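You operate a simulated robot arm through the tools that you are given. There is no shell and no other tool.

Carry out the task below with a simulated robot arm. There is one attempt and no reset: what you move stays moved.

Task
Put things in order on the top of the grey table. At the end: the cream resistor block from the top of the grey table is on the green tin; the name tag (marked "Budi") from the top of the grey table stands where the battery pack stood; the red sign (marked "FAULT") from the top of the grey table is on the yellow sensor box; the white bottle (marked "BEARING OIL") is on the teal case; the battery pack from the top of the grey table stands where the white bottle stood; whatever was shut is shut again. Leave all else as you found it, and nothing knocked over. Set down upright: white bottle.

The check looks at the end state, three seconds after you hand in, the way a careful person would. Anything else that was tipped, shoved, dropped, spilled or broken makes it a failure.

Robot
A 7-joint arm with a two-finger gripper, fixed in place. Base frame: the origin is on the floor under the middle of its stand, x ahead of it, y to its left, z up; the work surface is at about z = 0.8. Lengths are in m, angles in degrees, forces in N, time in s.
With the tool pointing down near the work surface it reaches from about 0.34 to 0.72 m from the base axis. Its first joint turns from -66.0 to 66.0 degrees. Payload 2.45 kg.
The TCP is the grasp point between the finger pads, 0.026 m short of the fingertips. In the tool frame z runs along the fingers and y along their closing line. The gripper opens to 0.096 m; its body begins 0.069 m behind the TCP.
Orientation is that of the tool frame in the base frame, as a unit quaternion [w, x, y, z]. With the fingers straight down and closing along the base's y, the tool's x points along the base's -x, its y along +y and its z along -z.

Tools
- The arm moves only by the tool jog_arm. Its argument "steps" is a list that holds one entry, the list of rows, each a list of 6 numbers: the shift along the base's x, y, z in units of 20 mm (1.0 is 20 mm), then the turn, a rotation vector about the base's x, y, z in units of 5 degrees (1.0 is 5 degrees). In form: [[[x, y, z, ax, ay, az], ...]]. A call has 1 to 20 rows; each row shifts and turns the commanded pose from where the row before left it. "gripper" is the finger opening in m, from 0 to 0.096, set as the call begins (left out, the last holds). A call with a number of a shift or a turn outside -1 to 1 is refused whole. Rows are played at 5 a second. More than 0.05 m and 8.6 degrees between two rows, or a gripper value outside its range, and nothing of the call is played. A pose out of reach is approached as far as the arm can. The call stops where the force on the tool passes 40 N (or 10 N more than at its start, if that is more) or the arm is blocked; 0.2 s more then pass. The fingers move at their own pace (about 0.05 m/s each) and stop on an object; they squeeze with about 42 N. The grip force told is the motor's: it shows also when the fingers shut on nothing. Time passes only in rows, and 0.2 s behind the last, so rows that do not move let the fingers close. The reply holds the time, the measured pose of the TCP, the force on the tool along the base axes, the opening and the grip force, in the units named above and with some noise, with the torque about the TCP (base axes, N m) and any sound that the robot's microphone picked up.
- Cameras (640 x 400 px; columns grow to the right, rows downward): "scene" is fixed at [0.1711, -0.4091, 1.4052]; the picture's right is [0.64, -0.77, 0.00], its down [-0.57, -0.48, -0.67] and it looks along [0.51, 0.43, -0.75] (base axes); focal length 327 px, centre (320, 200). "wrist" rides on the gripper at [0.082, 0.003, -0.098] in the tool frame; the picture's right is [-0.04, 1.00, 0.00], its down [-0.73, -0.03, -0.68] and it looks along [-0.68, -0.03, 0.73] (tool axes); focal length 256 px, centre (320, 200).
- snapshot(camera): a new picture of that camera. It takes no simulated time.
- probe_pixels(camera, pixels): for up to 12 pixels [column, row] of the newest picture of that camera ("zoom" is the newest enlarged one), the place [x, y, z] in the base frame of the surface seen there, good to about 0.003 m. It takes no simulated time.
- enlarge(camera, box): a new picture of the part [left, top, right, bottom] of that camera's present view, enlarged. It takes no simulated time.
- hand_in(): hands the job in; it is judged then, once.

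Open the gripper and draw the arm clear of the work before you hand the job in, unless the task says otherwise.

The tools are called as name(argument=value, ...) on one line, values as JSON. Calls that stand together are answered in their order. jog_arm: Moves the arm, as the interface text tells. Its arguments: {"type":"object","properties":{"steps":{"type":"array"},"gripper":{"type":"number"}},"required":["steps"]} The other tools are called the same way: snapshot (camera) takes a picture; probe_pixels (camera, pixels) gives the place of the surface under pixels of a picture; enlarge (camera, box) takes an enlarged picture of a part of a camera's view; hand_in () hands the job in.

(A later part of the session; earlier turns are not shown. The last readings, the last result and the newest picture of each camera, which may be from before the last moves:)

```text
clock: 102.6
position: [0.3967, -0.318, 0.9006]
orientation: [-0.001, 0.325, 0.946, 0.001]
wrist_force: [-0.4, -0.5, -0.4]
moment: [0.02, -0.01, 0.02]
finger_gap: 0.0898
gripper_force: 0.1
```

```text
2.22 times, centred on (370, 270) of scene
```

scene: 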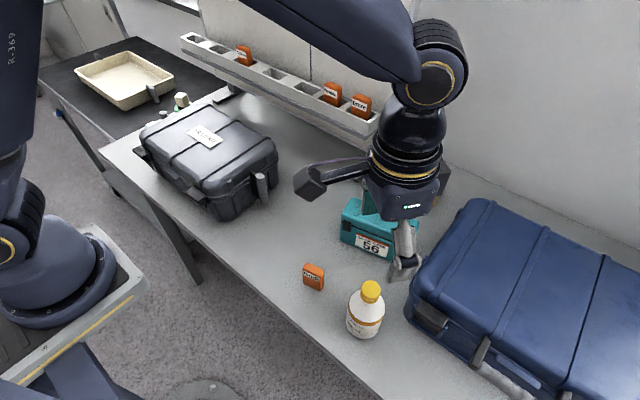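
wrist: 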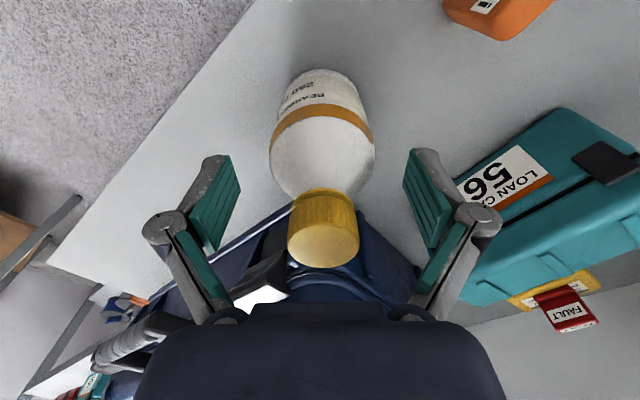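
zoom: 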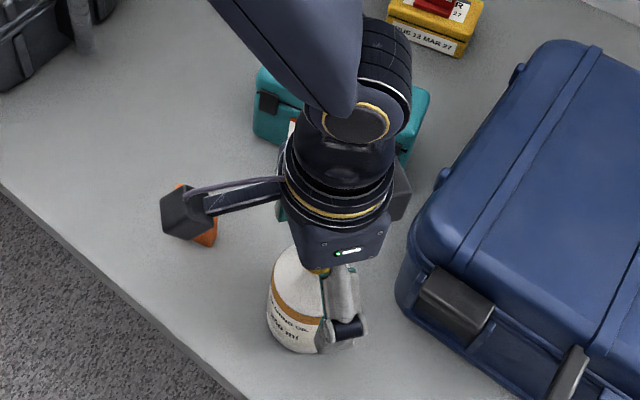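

The bottle is centred between the fingers (col ~322). Lowering to z≈0.877 carefully.

jog_arm(steps=[[[0, 0, -0.4, 0, 0, 0], [0, 0, -0.4, 0, 0, 0], [0, 0, -0.35, 0, 0, 0]]])

snapshot(camera="wrist")

```text
clock: 103.4
position: [0.3971, -0.3182, 0.8792]
orientation: [0.001, 0.325, 0.946, 0.001]
wrist_force: [0.5, -1.1, 0.7]
moment: [-0.03, 0.0, 0.0]
finger_gap: 0.0902
gripper_force: 0.1
```

```text
taken
```

wrist: 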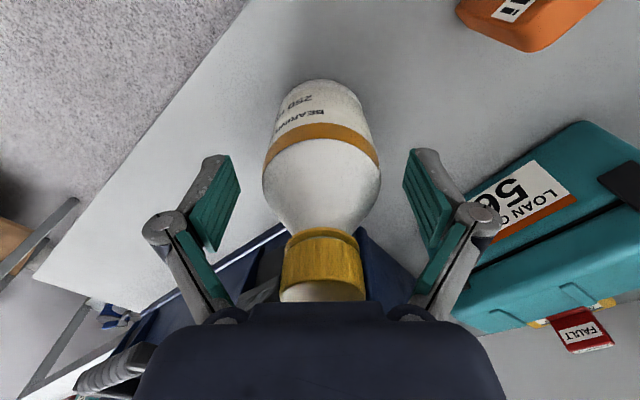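

Lowering 3 mm more for a better hold on the straight wall, then closing.

jog_arm(steps=[[[0, 0, -0.15, 0, 0, 0], [0, 0, 0, 0, 0, 0]]])

jog_arm(steps=[[[0, 0, 0, 0, 0, 0], [0, 0, 0, 0, 0, 0], [0, 0, 0, 0, 0, 0], [0, 0, 0, 0, 0, 0], [0, 0, 0, 0, 0, 0], [0, 0, 0, 0, 0, 0]]], gripper=0.03)

snapshot(camera="wrist")

```text
clock: 104.0
position: [0.3967, -0.317, 0.8756]
orientation: [-0.001, 0.325, 0.946, 0.001]
wrist_force: [0.3, 1.0, -0.6]
moment: [0.02, 0.0, 0.03]
finger_gap: 0.0902
gripper_force: 0.1
```

```text
clock: 105.4
position: [0.3969, -0.3183, 0.8757]
orientation: [0.0, 0.326, 0.946, 0.001]
wrist_force: [0.4, 1.0, 2.3]
moment: [0.06, 0.04, -0.04]
finger_gap: 0.0612
gripper_force: 41.3
```

```text
taken
```

wrist: 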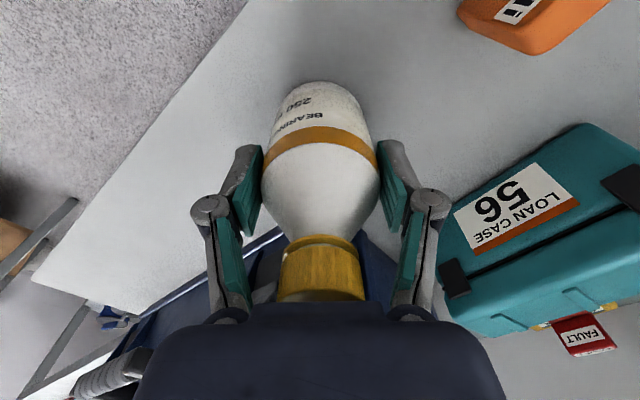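

Gripped at 0.061 m, 41 N. Before lifting, I measure the teal case's top more exactly from the scene view.

enlarge(camera="scene", box=[330, 185, 430, 270])

```text
4.71 times, centred on (380, 228) of scene
```

zoom: 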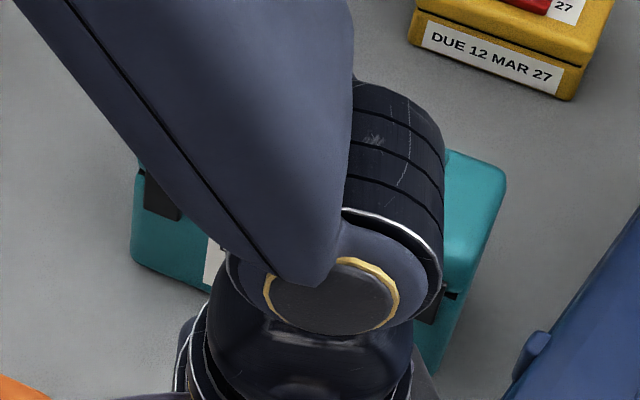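

Arm hides the case, but my earlier probes give its top: centre line p=0.505, ribs 45 mm apart; the spot between the middle and +y rib is (0.553,−0.219). Lifting the bottle straight up first.

jog_arm(steps=[[[0, 0, 0.25, 0, 0, 0], [0, 0, 0.5, 0, 0, 0], [0, 0, 0.8, 0, 0, 0], [0, 0, 1, 0, 0, 0], [0, 0, 1, 0, 0, 0], [0, 0, 1, 0, 0, 0], [0, 0, 1, 0, 0, 0], [0, 0, 1, 0, 0, 0]]])

snapshot(camera="wrist")

snapshot(camera="scene")

```text
clock: 107.2
position: [0.3973, -0.319, 1.0062]
orientation: [-0.001, 0.326, 0.946, 0.002]
wrist_force: [-0.3, -0.9, -2.5]
moment: [0.02, 0.0, 0.0]
finger_gap: 0.0611
gripper_force: 42.7
```

```text
taken
```

wrist: 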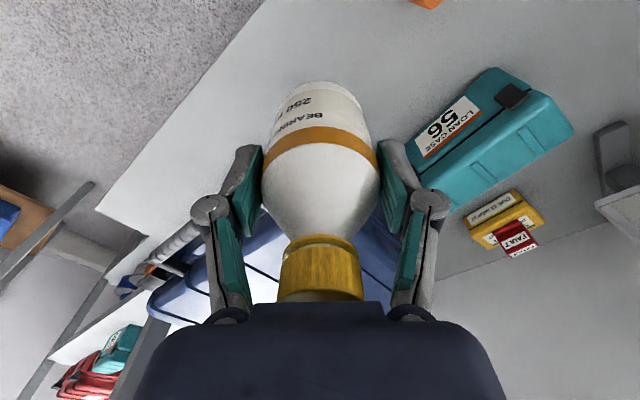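

```text
taken
```

scene: 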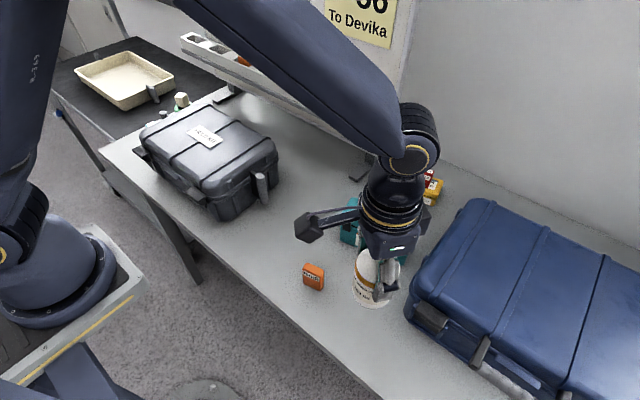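

Bottle is held (weight ~2.5 N), bottom at ≈0.928. Moving over the teal case to (0.553,−0.219), turning the tool to yaw −22°.

jog_arm(steps=[[[0.865, 0.553, 0, 0, 0, 0.355], [0.865, 0.553, 0, 0, 0, 0.355], [0.865, 0.553, 0, 0, 0, 0.355], [0.865, 0.553, 0, 0, 0, 0.355], [0.865, 0.553, 0, 0, 0, 0.355], [0.865, 0.553, 0, 0, 0, 0.355], [0.865, 0.553, 0, 0, 0, 0.355], [0.865, 0.553, 0, 0, 0, 0.355], [0.865, 0.553, 0, 0, 0, 0.355]]])

snapshot(camera="wrist")

snapshot(camera="scene")

enlarge(camera="scene", box=[310, 150, 450, 280])

```text
clock: 109.2
position: [0.5534, -0.2192, 1.0075]
orientation: [-0.001, 0.192, 0.981, 0.0]
wrist_force: [-0.1, 0.5, -2.3]
moment: [0.01, -0.03, -0.02]
finger_gap: 0.0609
gripper_force: 42.0
```

```text
taken
```

wrist: 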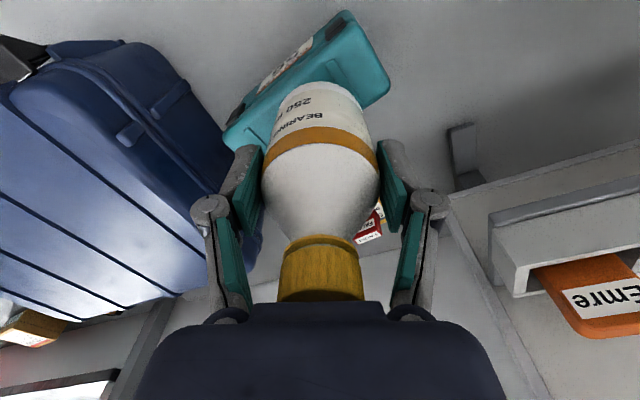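

```text
taken
```

scene: 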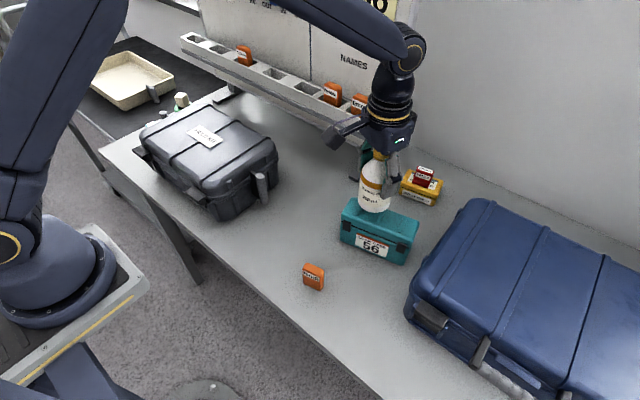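

```text
3.08 times, centred on (380, 215) of scene
```

zoom: 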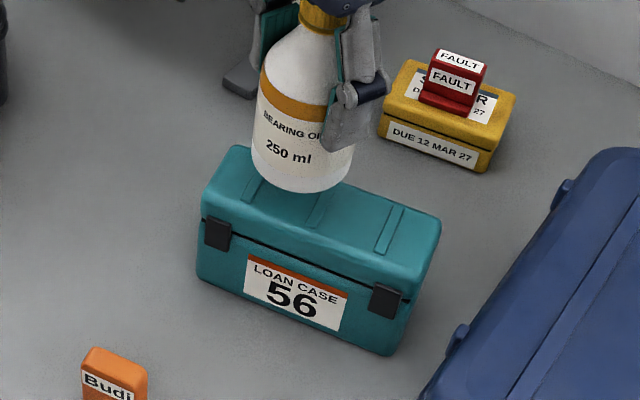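

The bottle hovers over the spot between the two ribs (projected (369,215) in the scene). Lowering 22 mm, then in small steps to contact.

jog_arm(steps=[[[0, 0, -0.4, 0, 0, 0], [0, 0, -0.4, 0, 0, 0], [0, 0, -0.3, 0, 0, 0], [0, 0, 0, 0, 0, 0]]])

jog_arm(steps=[[[0, 0, -0.1, 0, 0, 0], [0, 0, 0, 0, 0, 0]]])

jog_arm(steps=[[[0, 0, -0.1, 0, 0, 0], [0, 0, 0, 0, 0, 0]]])

jog_arm(steps=[[[0, 0, -0.05, 0, 0, 0], [0, 0, 0, 0, 0, 0]]])

enlarge(camera="scene", box=[330, 170, 430, 260])

```text
clock: 110.2
position: [0.5541, -0.2185, 0.9845]
orientation: [0.0, 0.191, 0.981, 0.001]
wrist_force: [-0.7, -0.4, -3.4]
moment: [-0.02, 0.02, -0.01]
finger_gap: 0.0611
gripper_force: 42.1
```

```text
clock: 110.8
position: [0.553, -0.2178, 0.9831]
orientation: [-0.001, 0.192, 0.981, 0.001]
wrist_force: [0.1, -0.2, -2.7]
moment: [0.0, 0.03, -0.01]
finger_gap: 0.0609
gripper_force: 41.9
```

```text
clock: 111.4
position: [0.5528, -0.2179, 0.9811]
orientation: [-0.001, 0.191, 0.981, 0.001]
wrist_force: [-0.1, -0.2, -2.6]
moment: [-0.01, 0.01, 0.03]
finger_gap: 0.0606
gripper_force: 41.7
```

```text
clock: 112.0
position: [0.5535, -0.2176, 0.9802]
orientation: [-0.001, 0.192, 0.981, 0.002]
wrist_force: [0.3, -0.1, -2.6]
moment: [0.02, -0.01, -0.01]
finger_gap: 0.0611
gripper_force: 41.8
```

```text
4.44 times, centred on (380, 215) of scene
```

zoom: 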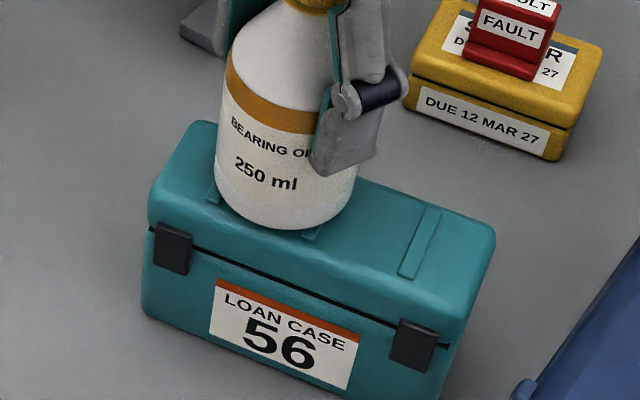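

The bottle is symmetric between the two ribs. Continuing in 1 mm steps until the weight is taken up.

jog_arm(steps=[[[0, 0, -0.05, 0, 0, 0], [0, 0, 0, 0, 0, 0]]])

jog_arm(steps=[[[0, 0, -0.05, 0, 0, 0], [0, 0, 0, 0, 0, 0]]])

jog_arm(steps=[[[0, 0, -0.05, 0, 0, 0], [0, 0, 0, 0, 0, 0]]])

```text
clock: 112.6
position: [0.5516, -0.2171, 0.9765]
orientation: [-0.001, 0.191, 0.981, 0.002]
wrist_force: [0.7, -0.9, -2.8]
moment: [0.02, 0.01, -0.01]
finger_gap: 0.0608
gripper_force: 41.9
```

```text
clock: 113.2
position: [0.5523, -0.2169, 0.9777]
orientation: [0.0, 0.192, 0.981, 0.001]
wrist_force: [0.6, 0.4, -2.2]
moment: [-0.02, -0.03, 0.02]
finger_gap: 0.061
gripper_force: 41.7
```

```text
clock: 113.8
position: [0.5535, -0.2175, 0.975]
orientation: [0.0, 0.191, 0.982, 0.002]
wrist_force: [-0.6, 0.1, -2.9]
moment: [0.01, -0.02, -0.03]
finger_gap: 0.061
gripper_force: 42.3
```

Still hanging (−2.9 N). Two more 1 mm steps.

jog_arm(steps=[[[0, 0, -0.05, 0, 0, 0], [0, 0, 0, 0, 0, 0]]])

jog_arm(steps=[[[0, 0, -0.05, 0, 0, 0], [0, 0, 0, 0, 0, 0]]])

enlarge(camera="scene", box=[330, 170, 430, 260])

```text
clock: 114.4
position: [0.5523, -0.2176, 0.9763]
orientation: [0.0, 0.192, 0.981, 0.001]
wrist_force: [-2.3, 3.0, 9.8]
moment: [0.16, 0.26, -0.08]
finger_gap: 0.0611
gripper_force: 41.3
```

```text
clock: 115.0
position: [0.5529, -0.2182, 0.9754]
orientation: [0.002, 0.192, 0.981, 0.001]
wrist_force: [-5.1, 6.7, 25.8]
moment: [0.42, 0.51, 0.01]
finger_gap: 0.0611
gripper_force: 42.2
```

```text
4.44 times, centred on (380, 215) of scene
```

zoom: 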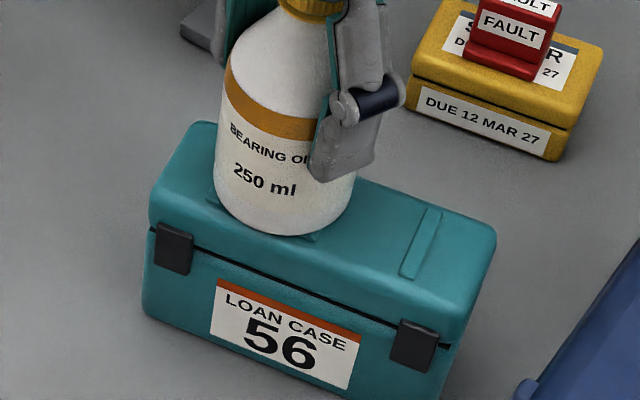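

Contact (25.8 N). Easing up ~1.5 mm so only light contact remains, then opening slowly.

jog_arm(steps=[[[0, 0, 0.05, 0, 0, 0], [0, 0, 0, 0, 0, 0]]])

jog_arm(steps=[[[0, 0, 0.03, 0, 0, 0], [0, 0, 0, 0, 0, 0]]])

```text
clock: 115.6
position: [0.5524, -0.2177, 0.9766]
orientation: [0.001, 0.191, 0.982, 0.001]
wrist_force: [-1.5, 3.5, 18.1]
moment: [0.19, 0.07, 0.03]
finger_gap: 0.0611
gripper_force: 42.5
```

```text
clock: 116.2
position: [0.5525, -0.2179, 0.9756]
orientation: [0.0, 0.192, 0.981, 0.0]
wrist_force: [1.6, 0.8, 6.9]
moment: [0.1, -0.32, 0.0]
finger_gap: 0.0609
gripper_force: 41.6
```

Down to 6.9 N. Opening the fingers.

jog_arm(steps=[[[0, 0, 0.02, 0, 0, 0], [0, 0, 0, 0, 0, 0]]])

jog_arm(steps=[[[0, 0, 0, 0, 0, 0], [0, 0, 0, 0, 0, 0], [0, 0, 0, 0, 0, 0]]], gripper=0.088)

snapshot(camera="wrist")

enlarge(camera="scene", box=[330, 150, 430, 260])

```text
clock: 116.8
position: [0.5514, -0.2189, 0.976]
orientation: [-0.002, 0.192, 0.981, 0.001]
wrist_force: [-0.4, 0.2, -3.0]
moment: [0.0, -0.03, 0.0]
finger_gap: 0.0609
gripper_force: 42.0
```

```text
clock: 117.6
position: [0.5528, -0.2187, 0.9754]
orientation: [0.0, 0.192, 0.981, 0.002]
wrist_force: [0.6, 0.2, -0.7]
moment: [-0.03, 0.01, 0.03]
finger_gap: 0.088
gripper_force: 0.1
```

```text
taken
```

wrist: 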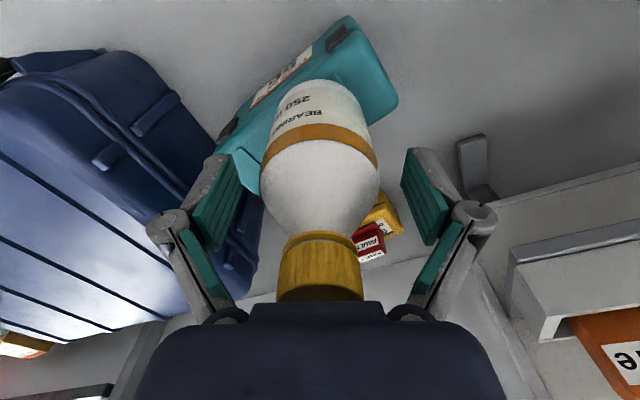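

```text
3.64 times, centred on (380, 205) of scene
```

zoom: 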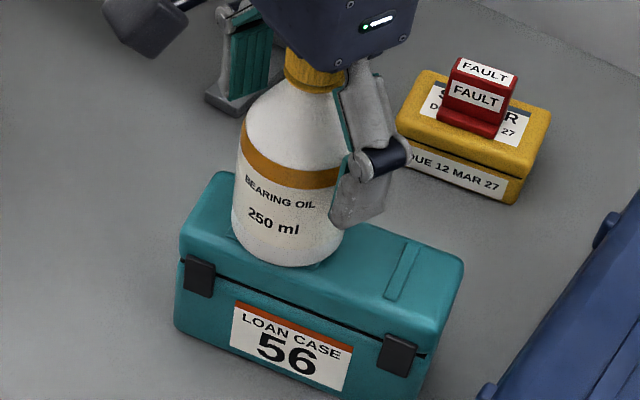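

The bottle stands freely. Raising straight up well above its cap.

jog_arm(steps=[[[0, 0, 0.5, 0, 0, 0], [0, 0, 1, 0, 0, 0], [0, 0, 1, 0, 0, 0], [0, 0, 1, 0, 0, 0], [0, 0, 1, 0, 0, 0], [0, 0, 1, 0, 0, 0], [0, 0, 1, 0, 0, 0], [0, 0, 1, 0, 0, 0]]])

snapshot(camera="scene")

enlarge(camera="scene", box=[310, 130, 450, 270])

```text
clock: 119.4
position: [0.5522, -0.2189, 1.1267]
orientation: [-0.001, 0.192, 0.981, 0.002]
wrist_force: [-0.4, 0.0, -0.1]
moment: [0.01, 0.0, -0.02]
finger_gap: 0.0881
gripper_force: 0.1
```

```text
taken
```

scene: 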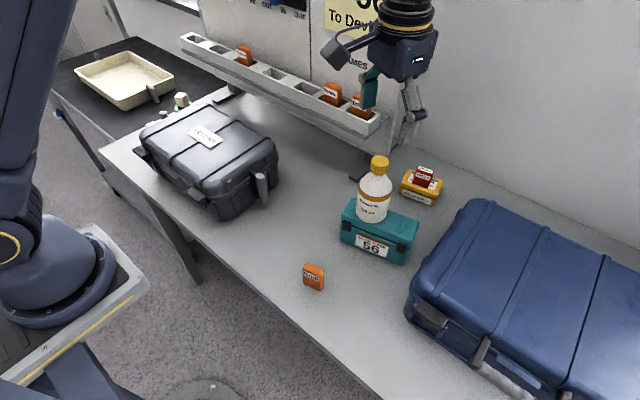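

```text
2.86 times, centred on (380, 200) of scene
```

zoom: 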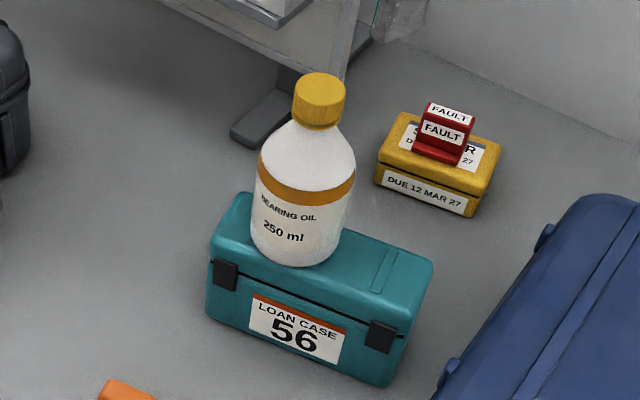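

Bottle is upright on the teal case. Now the battery pack: I travel over to it at height, turning the tool to yaw 82° (camera then toward the kit side, so I'll lean the tool back slightly).

jog_arm(steps=[[[-0.5, 0.6, 0, 0, 0, 0.3], [-0.5, 0.8, 0, 0, 0, 0.6], [-0.5, 1, 0, 0, 0, 0.6], [-0.5, 1, 0, 0, 0, 0.6], [-0.5, 1, 0, 0, 0, 0.6], [-0.5, 1, 0, 0, 0, 0.6], [-0.4, 1, 0, 0, 0, 0.6], [-0.4, 1, 0, 0, 0, 0.6], [-0.4, 1, 0, 0, 0, 0.6], [-0.4, 1, 0, 0, 0, 0.6], [0, 1, 0, 0, 0, 0.6], [0, 1, 0, 0, 0, 0.6], [0, 1, 0, 0, 0, 0.6], [0, 1, 0, 0, 0, 0.6], [0, 1, 0, 0, 0, 0.6], [0, 1, 0, 0, 0, 0.6], [0, 1, 0, 0, 0, 0.6], [0, 1, 0, 0, 0, 0.6]]], gripper=0.05)

jog_arm(steps=[[[0, 1, 0, 0, 0, 0.6], [0, 1, 0, 0, 0, 0.6], [0, 1, 0, 0, 0, 0.6], [0, 1, 0, 0, 0, 0.6], [0, 1, 0, 0, 0, 0.6], [0, 1, 0, 0, 0, 0.6], [0, 1, 0, 0, 0, 0.6], [0, 1, 0, 0, 0, 0.6], [0, 1, 0, 0, 0, 0.6], [0, 1, 0, 0, 0, 0.6], [0, 1, 0, 0, 0, 0.7], [0, 1, 0, 0, 0, 0.7]]])

snapshot(camera="wrist")

snapshot(camera="scene")

```text
clock: 123.2
position: [0.4593, 0.1311, 1.1285]
orientation: [-0.001, -0.263, 0.965, 0.001]
wrist_force: [-0.4, 0.2, -0.1]
moment: [-0.02, 0.0, 0.01]
finger_gap: 0.05
gripper_force: 0.1
```

```text
clock: 125.8
position: [0.4603, 0.3689, 1.1267]
orientation: [-0.002, -0.555, 0.832, 0.0]
wrist_force: [-0.4, -0.6, -0.3]
moment: [-0.01, -0.02, -0.03]
finger_gap: 0.05
gripper_force: 0.0
```

```text
taken
```

wrist: 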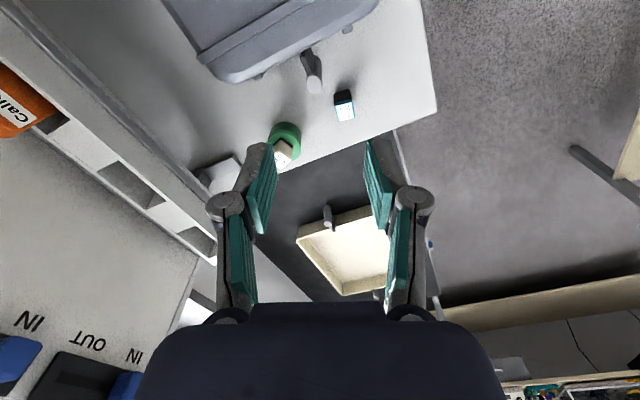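

```text
taken
```

scene: 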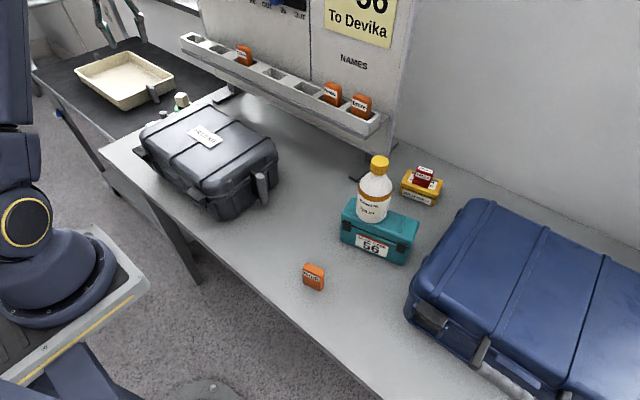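

Battery seen at wrist (344,105). Continuing to above it with yaw 82°, lowering to z≈1.0, then leaning the tool 8° back.

jog_arm(steps=[[[0, 0.88, -0.5, 0, 0, 0.58], [0, 0.88, -0.6, 0, 0, 0.58], [0, 0.88, -0.6, 0, 0, 0.58], [0, 0.88, -0.6, 0, 0, 0.58], [-0.05, 0.88, -0.6, 0, 0, 0.58], [0, 0, -1, 0, 0, 0], [0, 0, -1, 0, 0, 0], [0, 0, -1, 0, 0, 0], [0, 0, 0, -0.792, 0.111, 0], [0, 0, 0, -0.792, 0.111, 0]]])

snapshot(camera="wrist")

enlarge(camera="wrist", box=[270, 60, 390, 200])

```text
clock: 128.0
position: [0.4608, 0.4587, 1.0083]
orientation: [-0.054, -0.654, 0.753, -0.046]
wrist_force: [-0.3, -0.7, -0.1]
moment: [-0.03, -0.01, 0.02]
finger_gap: 0.05
gripper_force: 0.0
```

```text
taken
```

wrist: 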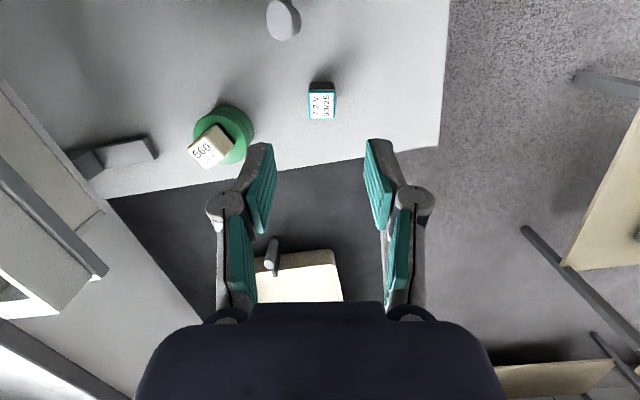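

```text
2.86 times, centred on (330, 130) of wrist
```

zoom: 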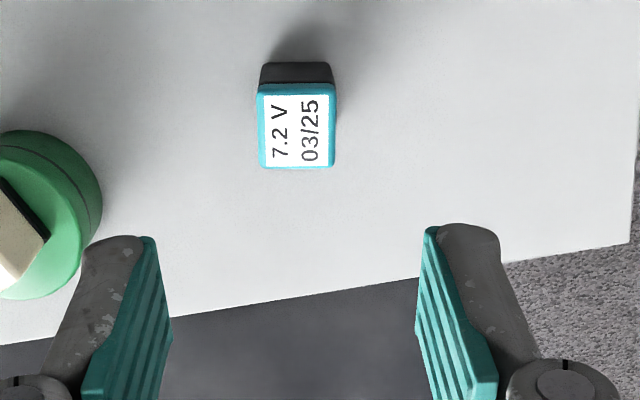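

The battery pack looks squared up with the tool. Probing its top corners to refine the centre.

probe_pixels(camera="zoom", pixels=[[262, 95], [330, 95], [264, 162], [330, 162], [296, 130], [265, 72], [328, 72], [296, 68], [296, 92]])

```text
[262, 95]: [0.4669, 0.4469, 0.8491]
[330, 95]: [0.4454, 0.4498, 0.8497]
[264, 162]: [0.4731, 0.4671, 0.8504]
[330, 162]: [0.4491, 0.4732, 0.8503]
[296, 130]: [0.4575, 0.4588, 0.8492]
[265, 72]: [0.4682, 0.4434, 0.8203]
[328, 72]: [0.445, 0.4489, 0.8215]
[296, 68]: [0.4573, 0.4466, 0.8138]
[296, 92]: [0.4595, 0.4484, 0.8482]
```

Battery centre ≈ (0.4586, 0.458). Descending to z≈0.88 first.

jog_arm(steps=[[[-0.1, 0, -0.9, 0, 0, 0], [0, 0, -0.9, 0, 0, 0], [0, 0, -0.9, 0, 0, 0], [0, 0, -0.9, 0, 0, 0], [0, 0, -0.9, 0, 0, 0], [0, 0, -0.9, 0, 0, 0], [0, 0, -0.9, 0, 0, 0]]])

snapshot(camera="wrist")

snapshot(camera="scene")

```text
clock: 129.6
position: [0.458, 0.4591, 0.882]
orientation: [-0.053, -0.654, 0.754, -0.045]
wrist_force: [-0.3, 1.1, 0.4]
moment: [-0.04, -0.02, -0.01]
finger_gap: 0.05
gripper_force: 0.0
```

```text
taken
```

wrist: 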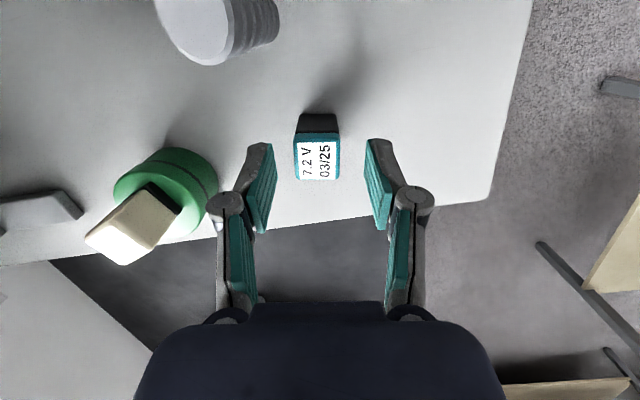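

```text
taken
```

scene: 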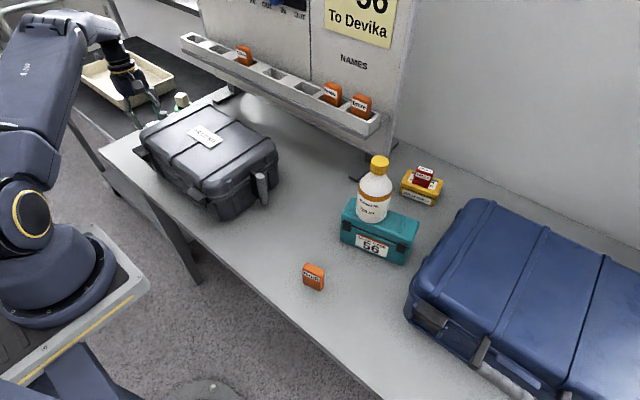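

Battery is centred between the fingers. Lowering to z≈0.842 and closing.

jog_arm(steps=[[[0, 0, -0.7, 0, 0, 0], [0, 0, -0.7, 0, 0, 0], [0, 0, -0.6, 0, 0, 0]]])

snapshot(camera="wrist")

jog_arm(steps=[[[0, 0, 0, 0, 0, 0], [0, 0, 0, 0, 0, 0], [0, 0, 0, 0, 0, 0], [0, 0, 0, 0, 0, 0], [0, 0, 0, 0, 0, 0]]], gripper=0.005)

snapshot(camera="wrist")

```text
clock: 130.4
position: [0.4577, 0.4589, 0.8421]
orientation: [-0.054, -0.654, 0.753, -0.046]
wrist_force: [-0.5, 0.4, 0.6]
moment: [0.03, 0.02, 0.03]
finger_gap: 0.0498
gripper_force: 0.1
```

```text
taken
```

wrist: 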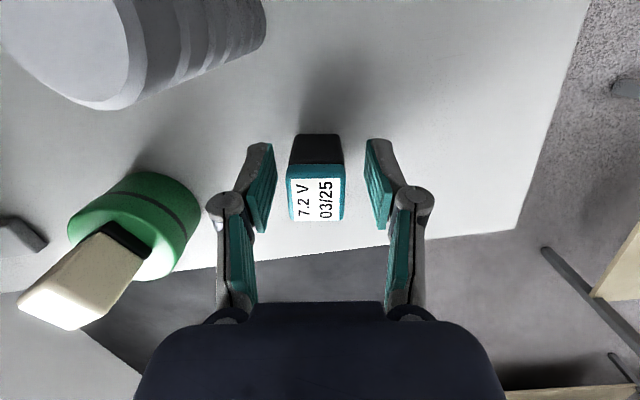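

```text
clock: 131.6
position: [0.4588, 0.4589, 0.8422]
orientation: [-0.054, -0.654, 0.753, -0.045]
wrist_force: [0.6, 0.8, 0.5]
moment: [0.03, -0.01, 0.02]
finger_gap: 0.0271
gripper_force: 42.7
```

```text
taken
```

wrist: 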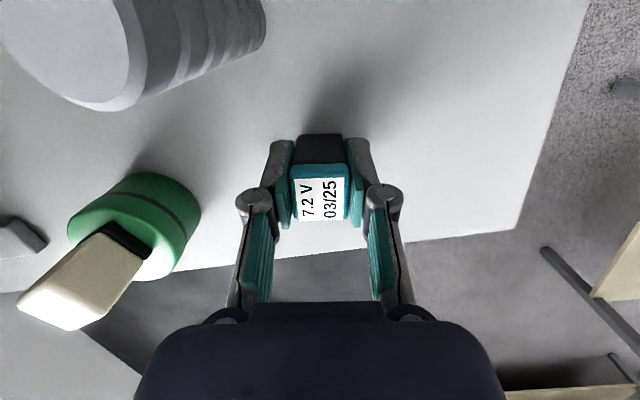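

Gripped (0.027 m). Lifting straight up to z≈1.01.

jog_arm(steps=[[[0, 0, 0.4, 0, 0, 0], [0, 0, 0.8, 0, 0, 0], [0, 0, 0.9, 0, 0, 0], [0, 0, 0.9, 0, 0, 0], [0, 0, 0.9, 0, 0, 0], [0, 0, 0.9, 0, 0, 0], [0, 0, 0.9, 0, 0, 0], [0, 0, 0.9, 0, 0, 0], [0, 0, 0.9, 0, 0, 0], [0, 0, 0.9, 0, 0, 0]]])

snapshot(camera="wrist")

```text
clock: 133.8
position: [0.4574, 0.4578, 1.0106]
orientation: [-0.054, -0.654, 0.753, -0.046]
wrist_force: [0.8, 0.2, -0.9]
moment: [-0.01, 0.03, 0.04]
finger_gap: 0.0271
gripper_force: 41.7
```

```text
taken
```

wrist: 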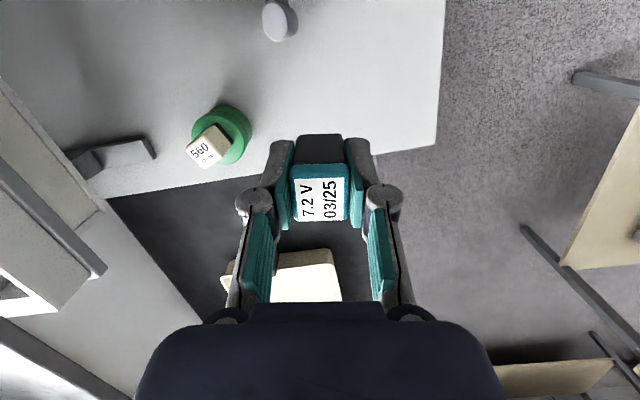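

Holding it well. Carrying it to above the bottle's old spot (0.398,−0.318), turning the tool gradually to yaw 15°.

jog_arm(steps=[[[-0.075, -0.5, 0, 0, 0, -0.345], [-0.075, -1, 0, 0, 0, -0.345], [-0.075, -1, 0, 0, 0, -0.345], [-0.075, -1, 0, 0, 0, -0.345], [-0.075, -1, 0, 0, 0, -0.345], [-0.075, -1, 0, 0, 0, -0.345], [-0.075, -1, 0, 0, 0, -0.345], [-0.075, -1, 0, 0, 0, -0.345], [-0.075, -1, 0, 0, 0, -0.345], [-0.075, -1, 0, 0, 0, -0.345], [-0.075, -1, 0, 0, 0, -0.345], [-0.075, -1, 0, 0, 0, -0.345], [-0.075, -1, 0, 0, 0, -0.345], [-0.075, -1, 0, 0, 0, -0.345], [-0.075, -1, 0, 0, 0, -0.345], [-0.075, -1, 0, 0, 0, -0.345], [-0.075, -1, 0, 0, 0, -0.345], [-0.075, -1, 0, 0, 0, -0.345], [-0.075, -1, 0, 0, 0, -0.345], [-0.075, -1, 0, 0, 0, -0.345]]])

jog_arm(steps=[[[-0.075, -1, 0, 0, 0, -0.345], [-0.075, -1, 0, 0, 0, -0.345], [-0.075, -1, 0, 0, 0, -0.345], [-0.075, -1, 0, 0, 0, -0.345], [-0.075, -1, 0, 0, 0, -0.345], [-0.075, -1, 0, 0, 0, -0.345], [-0.075, -1, 0, 0, 0, -0.345], [-0.075, -1, 0, 0, 0, -0.345], [-0.075, -1, 0, 0, 0, -0.345], [-0.075, -1, 0, 0, 0, -0.345], [-0.075, -1, 0, 0, 0, -0.345], [-0.075, -1, 0, 0, 0, -0.345], [-0.075, -1, 0, 0, 0, -0.345], [-0.075, -1, 0, 0, 0, -0.345], [-0.075, -1, 0, 0, 0, -0.345], [-0.075, -1, 0, 0, 0, -0.345], [-0.075, -1, 0, 0, 0, -0.345], [-0.075, -1, 0, 0, 0, -0.345], [-0.075, -1, 0, 0, 0, -0.345]]])

snapshot(camera="wrist")

snapshot(camera="scene")

```text
clock: 138.0
position: [0.4283, 0.0677, 1.0119]
orientation: [-0.064, -0.402, 0.913, -0.027]
wrist_force: [0.3, 0.1, 0.3]
moment: [0.03, 0.01, 0.01]
finger_gap: 0.0271
gripper_force: 42.0
```

```text
clock: 142.0
position: [0.4003, -0.3117, 1.0115]
orientation: [-0.069, -0.128, 0.989, -0.008]
wrist_force: [-0.5, -0.1, -1.0]
moment: [0.0, 0.0, 0.01]
finger_gap: 0.027
gripper_force: 42.1
```

```text
taken
```

wrist: 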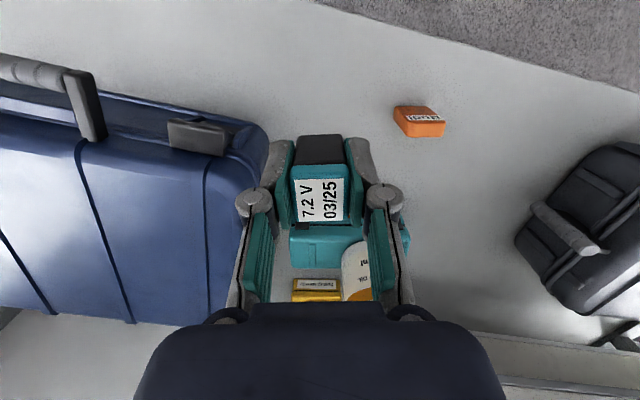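

```text
taken
```

scene: 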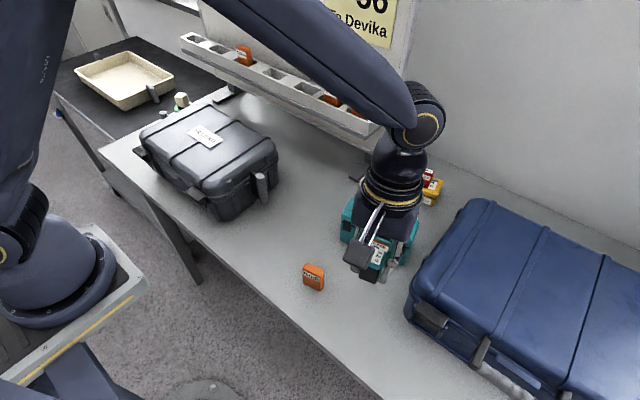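

Before lowering next to the suitcase I measure the gripper body's extent on that side in the scene view.

enlarge(camera="scene", box=[330, 120, 470, 300])

```text
2.22 times, centred on (400, 210) of scene
```

zoom: 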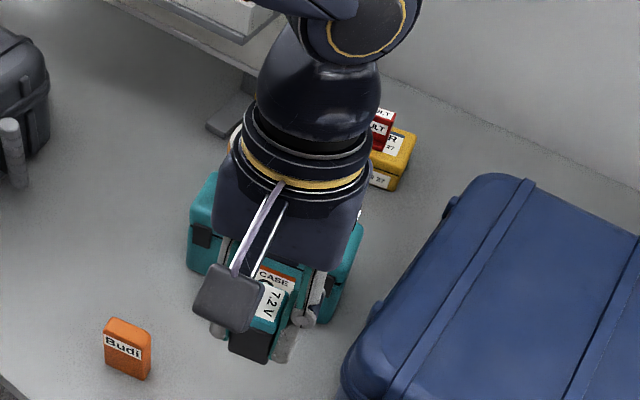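

probe_pixels(camera="zoom", pixels=[[358, 220], [350, 255], [345, 268], [320, 268], [310, 320], [320, 300], [330, 285], [368, 170], [365, 190], [225, 215], [290, 355], [300, 350]])

probe_pixels(camera="zoom", pixels=[[350, 350], [345, 375], [375, 310], [360, 340], [395, 290], [365, 330], [420, 250], [350, 390], [380, 385], [400, 350], [343, 362], [450, 215]])

```text
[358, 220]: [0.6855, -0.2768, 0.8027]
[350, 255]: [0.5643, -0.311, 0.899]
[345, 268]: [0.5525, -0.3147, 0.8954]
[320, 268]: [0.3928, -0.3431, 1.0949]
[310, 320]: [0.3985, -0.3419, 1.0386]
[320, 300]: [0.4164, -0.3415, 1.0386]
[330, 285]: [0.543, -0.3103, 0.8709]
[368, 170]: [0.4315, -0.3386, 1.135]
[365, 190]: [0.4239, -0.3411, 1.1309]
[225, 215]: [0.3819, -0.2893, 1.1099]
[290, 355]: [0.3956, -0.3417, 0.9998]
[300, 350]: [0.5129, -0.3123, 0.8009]
```

```text
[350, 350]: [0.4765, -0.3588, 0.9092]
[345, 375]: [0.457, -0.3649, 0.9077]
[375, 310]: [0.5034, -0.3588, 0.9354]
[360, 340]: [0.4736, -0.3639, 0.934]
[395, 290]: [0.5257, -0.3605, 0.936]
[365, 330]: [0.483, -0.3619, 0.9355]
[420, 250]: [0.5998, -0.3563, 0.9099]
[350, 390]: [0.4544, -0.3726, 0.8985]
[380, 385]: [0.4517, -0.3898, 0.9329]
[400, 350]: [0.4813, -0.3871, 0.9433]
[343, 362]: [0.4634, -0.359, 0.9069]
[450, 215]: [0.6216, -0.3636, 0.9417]
```

The body is only ±0.035 m wide, and the suitcase's nearest corner is (0.455,−0.362), so yaw 15° leaves ~2 cm. Centring over (0.3975,−0.3185) and lowering to z≈0.86.

jog_arm(steps=[[[-0.14, -0.34, -0.5, 0, 0, 0], [0, 0, -1, 0, 0, 0], [0, 0, -1, 0, 0, 0], [0, 0, -1, 0, 0, 0], [0, 0, -1, 0, 0, 0], [0, 0, -1, 0, 0, 0], [0, 0, -1, 0, 0, 0], [0, 0, -1, 0, 0, 0]]])

snapshot(camera="wrist")

enlarge(camera="scene", box=[300, 170, 460, 350])

```text
clock: 143.8
position: [0.3964, -0.3173, 0.86]
orientation: [-0.069, -0.13, 0.989, -0.008]
wrist_force: [0.0, 0.7, -1.2]
moment: [-0.02, 0.0, 0.04]
finger_gap: 0.0272
gripper_force: 42.0
```

```text
taken
```

wrist: 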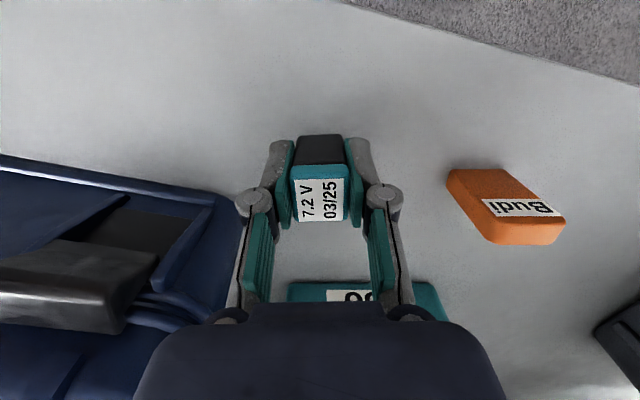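

```text
2.22 times, centred on (380, 260) of scene
```

zoom: 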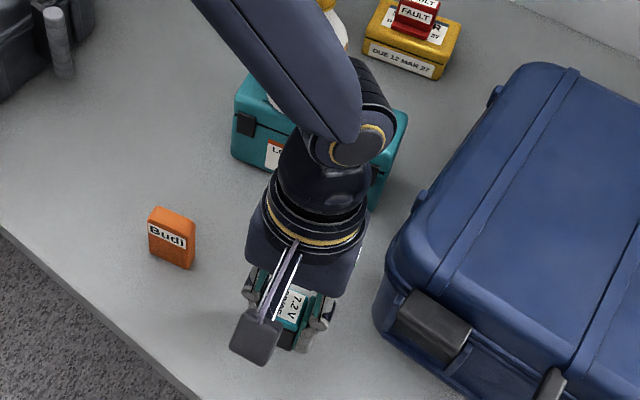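

Clear on all sides. Fine shift and lowering to just above contact (expected at z≈0.842), then 1 mm steps.

jog_arm(steps=[[[0.05, -0.05, -0.4, 0, 0, 0], [0, 0, -0.35, 0, 0, 0], [0, 0, 0, 0, 0, 0]]])

jog_arm(steps=[[[0, 0, -0.05, 0, 0, 0], [0, 0, 0, 0, 0, 0]]])

jog_arm(steps=[[[0, 0, -0.05, 0, 0, 0], [0, 0, 0, 0, 0, 0]]])

jog_arm(steps=[[[0, 0, -0.05, 0, 0, 0], [0, 0, 0, 0, 0, 0]]])

```text
clock: 144.6
position: [0.3973, -0.3204, 0.8442]
orientation: [-0.069, -0.128, 0.989, -0.008]
wrist_force: [-0.6, 0.5, -0.4]
moment: [-0.03, 0.0, 0.01]
finger_gap: 0.0268
gripper_force: 41.9
```

```text
clock: 145.2
position: [0.3989, -0.3194, 0.845]
orientation: [-0.07, -0.129, 0.989, -0.008]
wrist_force: [1.2, 0.4, -0.1]
moment: [0.01, 0.0, -0.02]
finger_gap: 0.0268
gripper_force: 41.8
```

```text
clock: 145.8
position: [0.3979, -0.3197, 0.8436]
orientation: [-0.07, -0.128, 0.989, -0.009]
wrist_force: [-0.5, 0.1, -0.4]
moment: [0.0, 0.0, 0.0]
finger_gap: 0.0268
gripper_force: 41.7
```

```text
clock: 146.4
position: [0.3981, -0.3214, 0.8436]
orientation: [-0.07, -0.129, 0.989, -0.008]
wrist_force: [0.5, 0.4, -0.9]
moment: [-0.01, -0.03, -0.01]
finger_gap: 0.0268
gripper_force: 41.7
```

No contact yet at ≈0.843. Continuing.

jog_arm(steps=[[[0, 0, -0.05, 0, 0, 0], [0, 0, 0, 0, 0, 0]]])

jog_arm(steps=[[[0, 0, -0.05, 0, 0, 0], [0, 0, 0, 0, 0, 0]]])

```text
clock: 147.0
position: [0.3973, -0.3201, 0.8419]
orientation: [-0.07, -0.128, 0.989, -0.008]
wrist_force: [-1.6, 1.1, 7.3]
moment: [0.04, -0.03, 0.04]
finger_gap: 0.0268
gripper_force: 41.8
```

```text
clock: 147.6
position: [0.3977, -0.3205, 0.8429]
orientation: [-0.069, -0.128, 0.989, -0.009]
wrist_force: [-3.5, 7.9, 32.5]
moment: [0.26, 0.04, -0.03]
finger_gap: 0.0271
gripper_force: 41.8
```

Contact (32 N). Easing up about 1 mm, then opening.

jog_arm(steps=[[[0, 0, 0.05, 0, 0, 0], [0, 0, 0, 0, 0, 0]]])

jog_arm(steps=[[[0, 0, 0.02, 0, 0, 0], [0, 0, 0, 0, 0, 0]]])

```text
clock: 148.2
position: [0.3971, -0.3198, 0.8414]
orientation: [-0.07, -0.128, 0.989, -0.009]
wrist_force: [1.7, 1.4, 19.5]
moment: [0.04, -0.09, -0.02]
finger_gap: 0.0272
gripper_force: 41.9
```

```text
clock: 148.8
position: [0.398, -0.3201, 0.8419]
orientation: [-0.07, -0.128, 0.989, -0.009]
wrist_force: [5.3, 0.6, 13.8]
moment: [-0.02, -0.24, 0.05]
finger_gap: 0.0272
gripper_force: 42.0
```

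jog_arm(steps=[[[0, 0, 0.03, 0, 0, 0], [0, 0, 0, 0, 0, 0]]])

jog_arm(steps=[[[0, 0, 0, 0, 0, 0], [0, 0, 0, 0, 0, 0], [0, 0, 0, 0, 0, 0]]], gripper=0.05)

snapshot(camera="wrist")

```text
clock: 149.4
position: [0.3968, -0.3192, 0.8424]
orientation: [-0.07, -0.128, 0.989, -0.007]
wrist_force: [1.3, -1.7, 4.1]
moment: [-0.1, -0.13, -0.04]
finger_gap: 0.027
gripper_force: 42.3
```

```text
clock: 150.2
position: [0.3968, -0.3201, 0.8424]
orientation: [-0.07, -0.128, 0.989, -0.008]
wrist_force: [-0.6, -0.5, -0.7]
moment: [-0.01, 0.0, -0.01]
finger_gap: 0.0503
gripper_force: 0.1
```

```text
taken
```

wrist: 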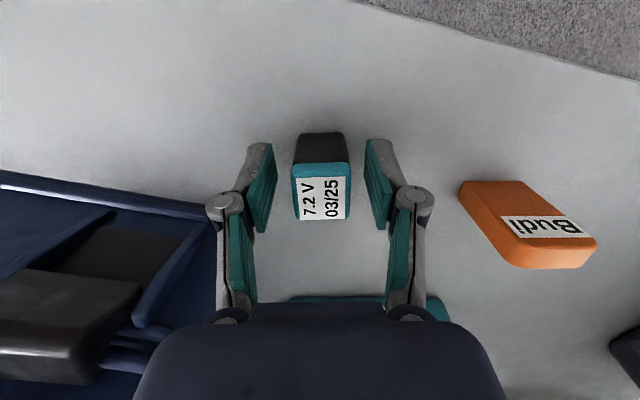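

The battery pack stands at the bottle's old place, fingers clear. Raising straight up and looking.

jog_arm(steps=[[[0, 0, 0.5, 0, 0, 0], [0, 0, 1, 0, 0, 0], [0, 0, 1, 0, 0, 0], [0, 0, 1, 0, 0, 0], [0, 0, 1, 0, 0, 0], [0, 0, 1, 0, 0, 0], [0, 0, 1, 0, 0, 0], [0, 0, 1, 0, 0, 0], [0, 0, 1, 0, 0, 0]]])

snapshot(camera="wrist")

snapshot(camera="scene")

```text
clock: 152.2
position: [0.3974, -0.3194, 1.0153]
orientation: [-0.07, -0.128, 0.989, -0.009]
wrist_force: [0.2, -0.4, -0.1]
moment: [-0.01, -0.01, -0.03]
finger_gap: 0.0501
gripper_force: 0.1
```

```text
taken
```

wrist: 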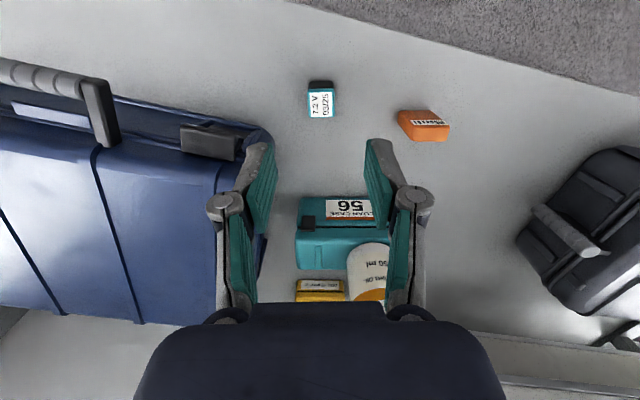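

```text
taken
```

scene: 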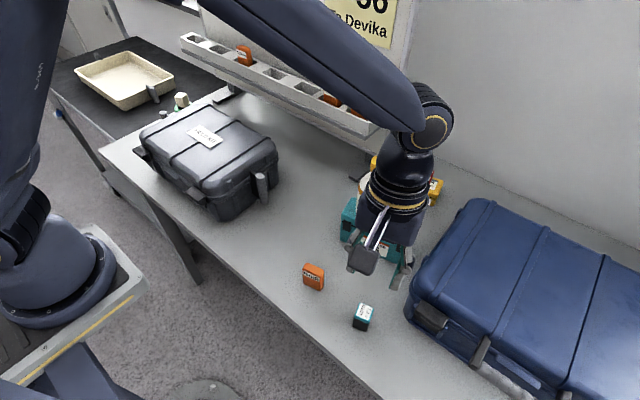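

Battery pack is in place. Now the name tag at wrist (423,125): enlarging and probing its faces.

enlarge(camera="wrist", box=[380, 90, 470, 160])

probe_pixels(camera="zoom", pixels=[[125, 170], [420, 160], [195, 300], [480, 260], [250, 220], [330, 200], [440, 210], [150, 230], [130, 215], [470, 230], [200, 280], [330, 320]])

```text
5.71 times, centred on (425, 125) of wrist
```

zoom: 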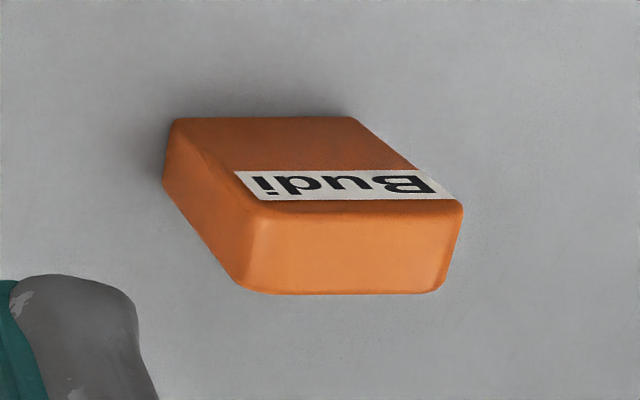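

```text
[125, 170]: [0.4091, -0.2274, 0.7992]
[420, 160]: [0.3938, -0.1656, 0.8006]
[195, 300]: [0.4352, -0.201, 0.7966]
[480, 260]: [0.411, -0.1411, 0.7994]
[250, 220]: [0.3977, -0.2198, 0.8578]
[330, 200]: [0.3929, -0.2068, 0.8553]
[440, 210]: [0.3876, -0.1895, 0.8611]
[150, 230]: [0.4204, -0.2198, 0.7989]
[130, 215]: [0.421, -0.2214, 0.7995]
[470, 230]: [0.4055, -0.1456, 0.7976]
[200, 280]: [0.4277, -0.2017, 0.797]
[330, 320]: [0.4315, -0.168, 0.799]
```

Probing the tag's top face corners and front face.

probe_pixels(camera="zoom", pixels=[[263, 214], [452, 212], [432, 284], [250, 284], [350, 250], [260, 250], [445, 250], [175, 130], [345, 125], [270, 150], [350, 285], [350, 215]])

```text
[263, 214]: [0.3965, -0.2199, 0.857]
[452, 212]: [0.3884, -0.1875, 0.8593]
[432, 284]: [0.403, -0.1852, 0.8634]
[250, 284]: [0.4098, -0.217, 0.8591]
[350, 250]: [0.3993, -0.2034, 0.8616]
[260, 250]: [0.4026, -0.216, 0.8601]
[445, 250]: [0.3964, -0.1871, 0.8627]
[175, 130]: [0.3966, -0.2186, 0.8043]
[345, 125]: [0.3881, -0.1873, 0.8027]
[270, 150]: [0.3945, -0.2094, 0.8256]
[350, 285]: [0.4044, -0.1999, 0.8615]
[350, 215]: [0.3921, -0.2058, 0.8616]
```

Tag: centre ≈ (0.3995,−0.2025), ~0.035×0.017, top 0.862, yaw ≈ +12°. Moving above it with the tool at yaw ~12.5°, opening 0.056.

jog_arm(steps=[[[0.02, 0.97, 0, 0, 0, -0.2], [0.02, 0.97, 0, 0, 0, -0.2], [0.02, 0.97, 0, 0, 0, 0], [0.02, 0.97, -0.5, 0, 0, 0], [0.02, 0.97, -0.8, 0, 0, 0], [0, 0.97, -0.8, 0, 0, 0], [0, 0, -1, 0, 0, 0], [0, 0, -1, 0, 0, 0]]], gripper=0.056)

snapshot(camera="wrist")

enlarge(camera="wrist", box=[250, 60, 390, 200])

```text
clock: 154.0
position: [0.4005, -0.2052, 0.9319]
orientation: [-0.07, -0.111, 0.991, -0.006]
wrist_force: [0.5, 0.5, -0.9]
moment: [0.02, 0.04, -0.03]
finger_gap: 0.056
gripper_force: 0.1
```

```text
taken
```

wrist: 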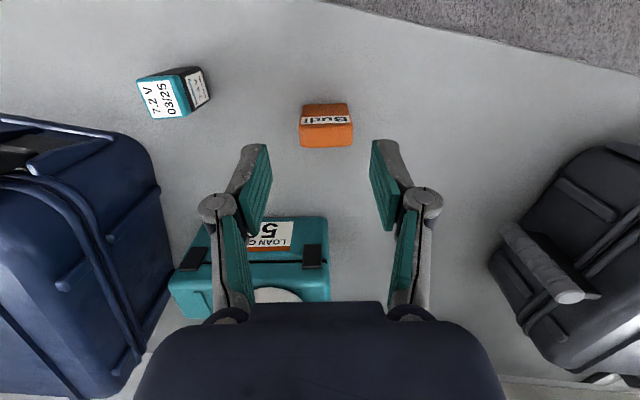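

```text
2.86 times, centred on (320, 130) of wrist
```

zoom: 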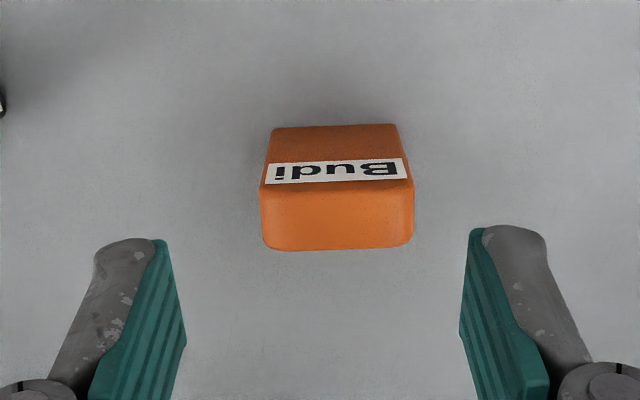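

Well aligned. Probing the tag's top centre and ends for the final centring.

probe_pixels(camera="zoom", pixels=[[268, 215], [408, 210], [337, 215], [337, 240], [337, 192], [275, 240], [405, 238], [270, 145], [395, 142], [337, 135]])

```text
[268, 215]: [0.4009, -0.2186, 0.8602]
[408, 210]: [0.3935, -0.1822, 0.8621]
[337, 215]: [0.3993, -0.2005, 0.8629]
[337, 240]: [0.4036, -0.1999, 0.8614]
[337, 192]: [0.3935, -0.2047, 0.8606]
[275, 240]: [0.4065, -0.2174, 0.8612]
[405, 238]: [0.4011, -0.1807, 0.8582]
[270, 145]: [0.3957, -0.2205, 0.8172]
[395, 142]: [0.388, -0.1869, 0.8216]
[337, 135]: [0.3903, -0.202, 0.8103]
```

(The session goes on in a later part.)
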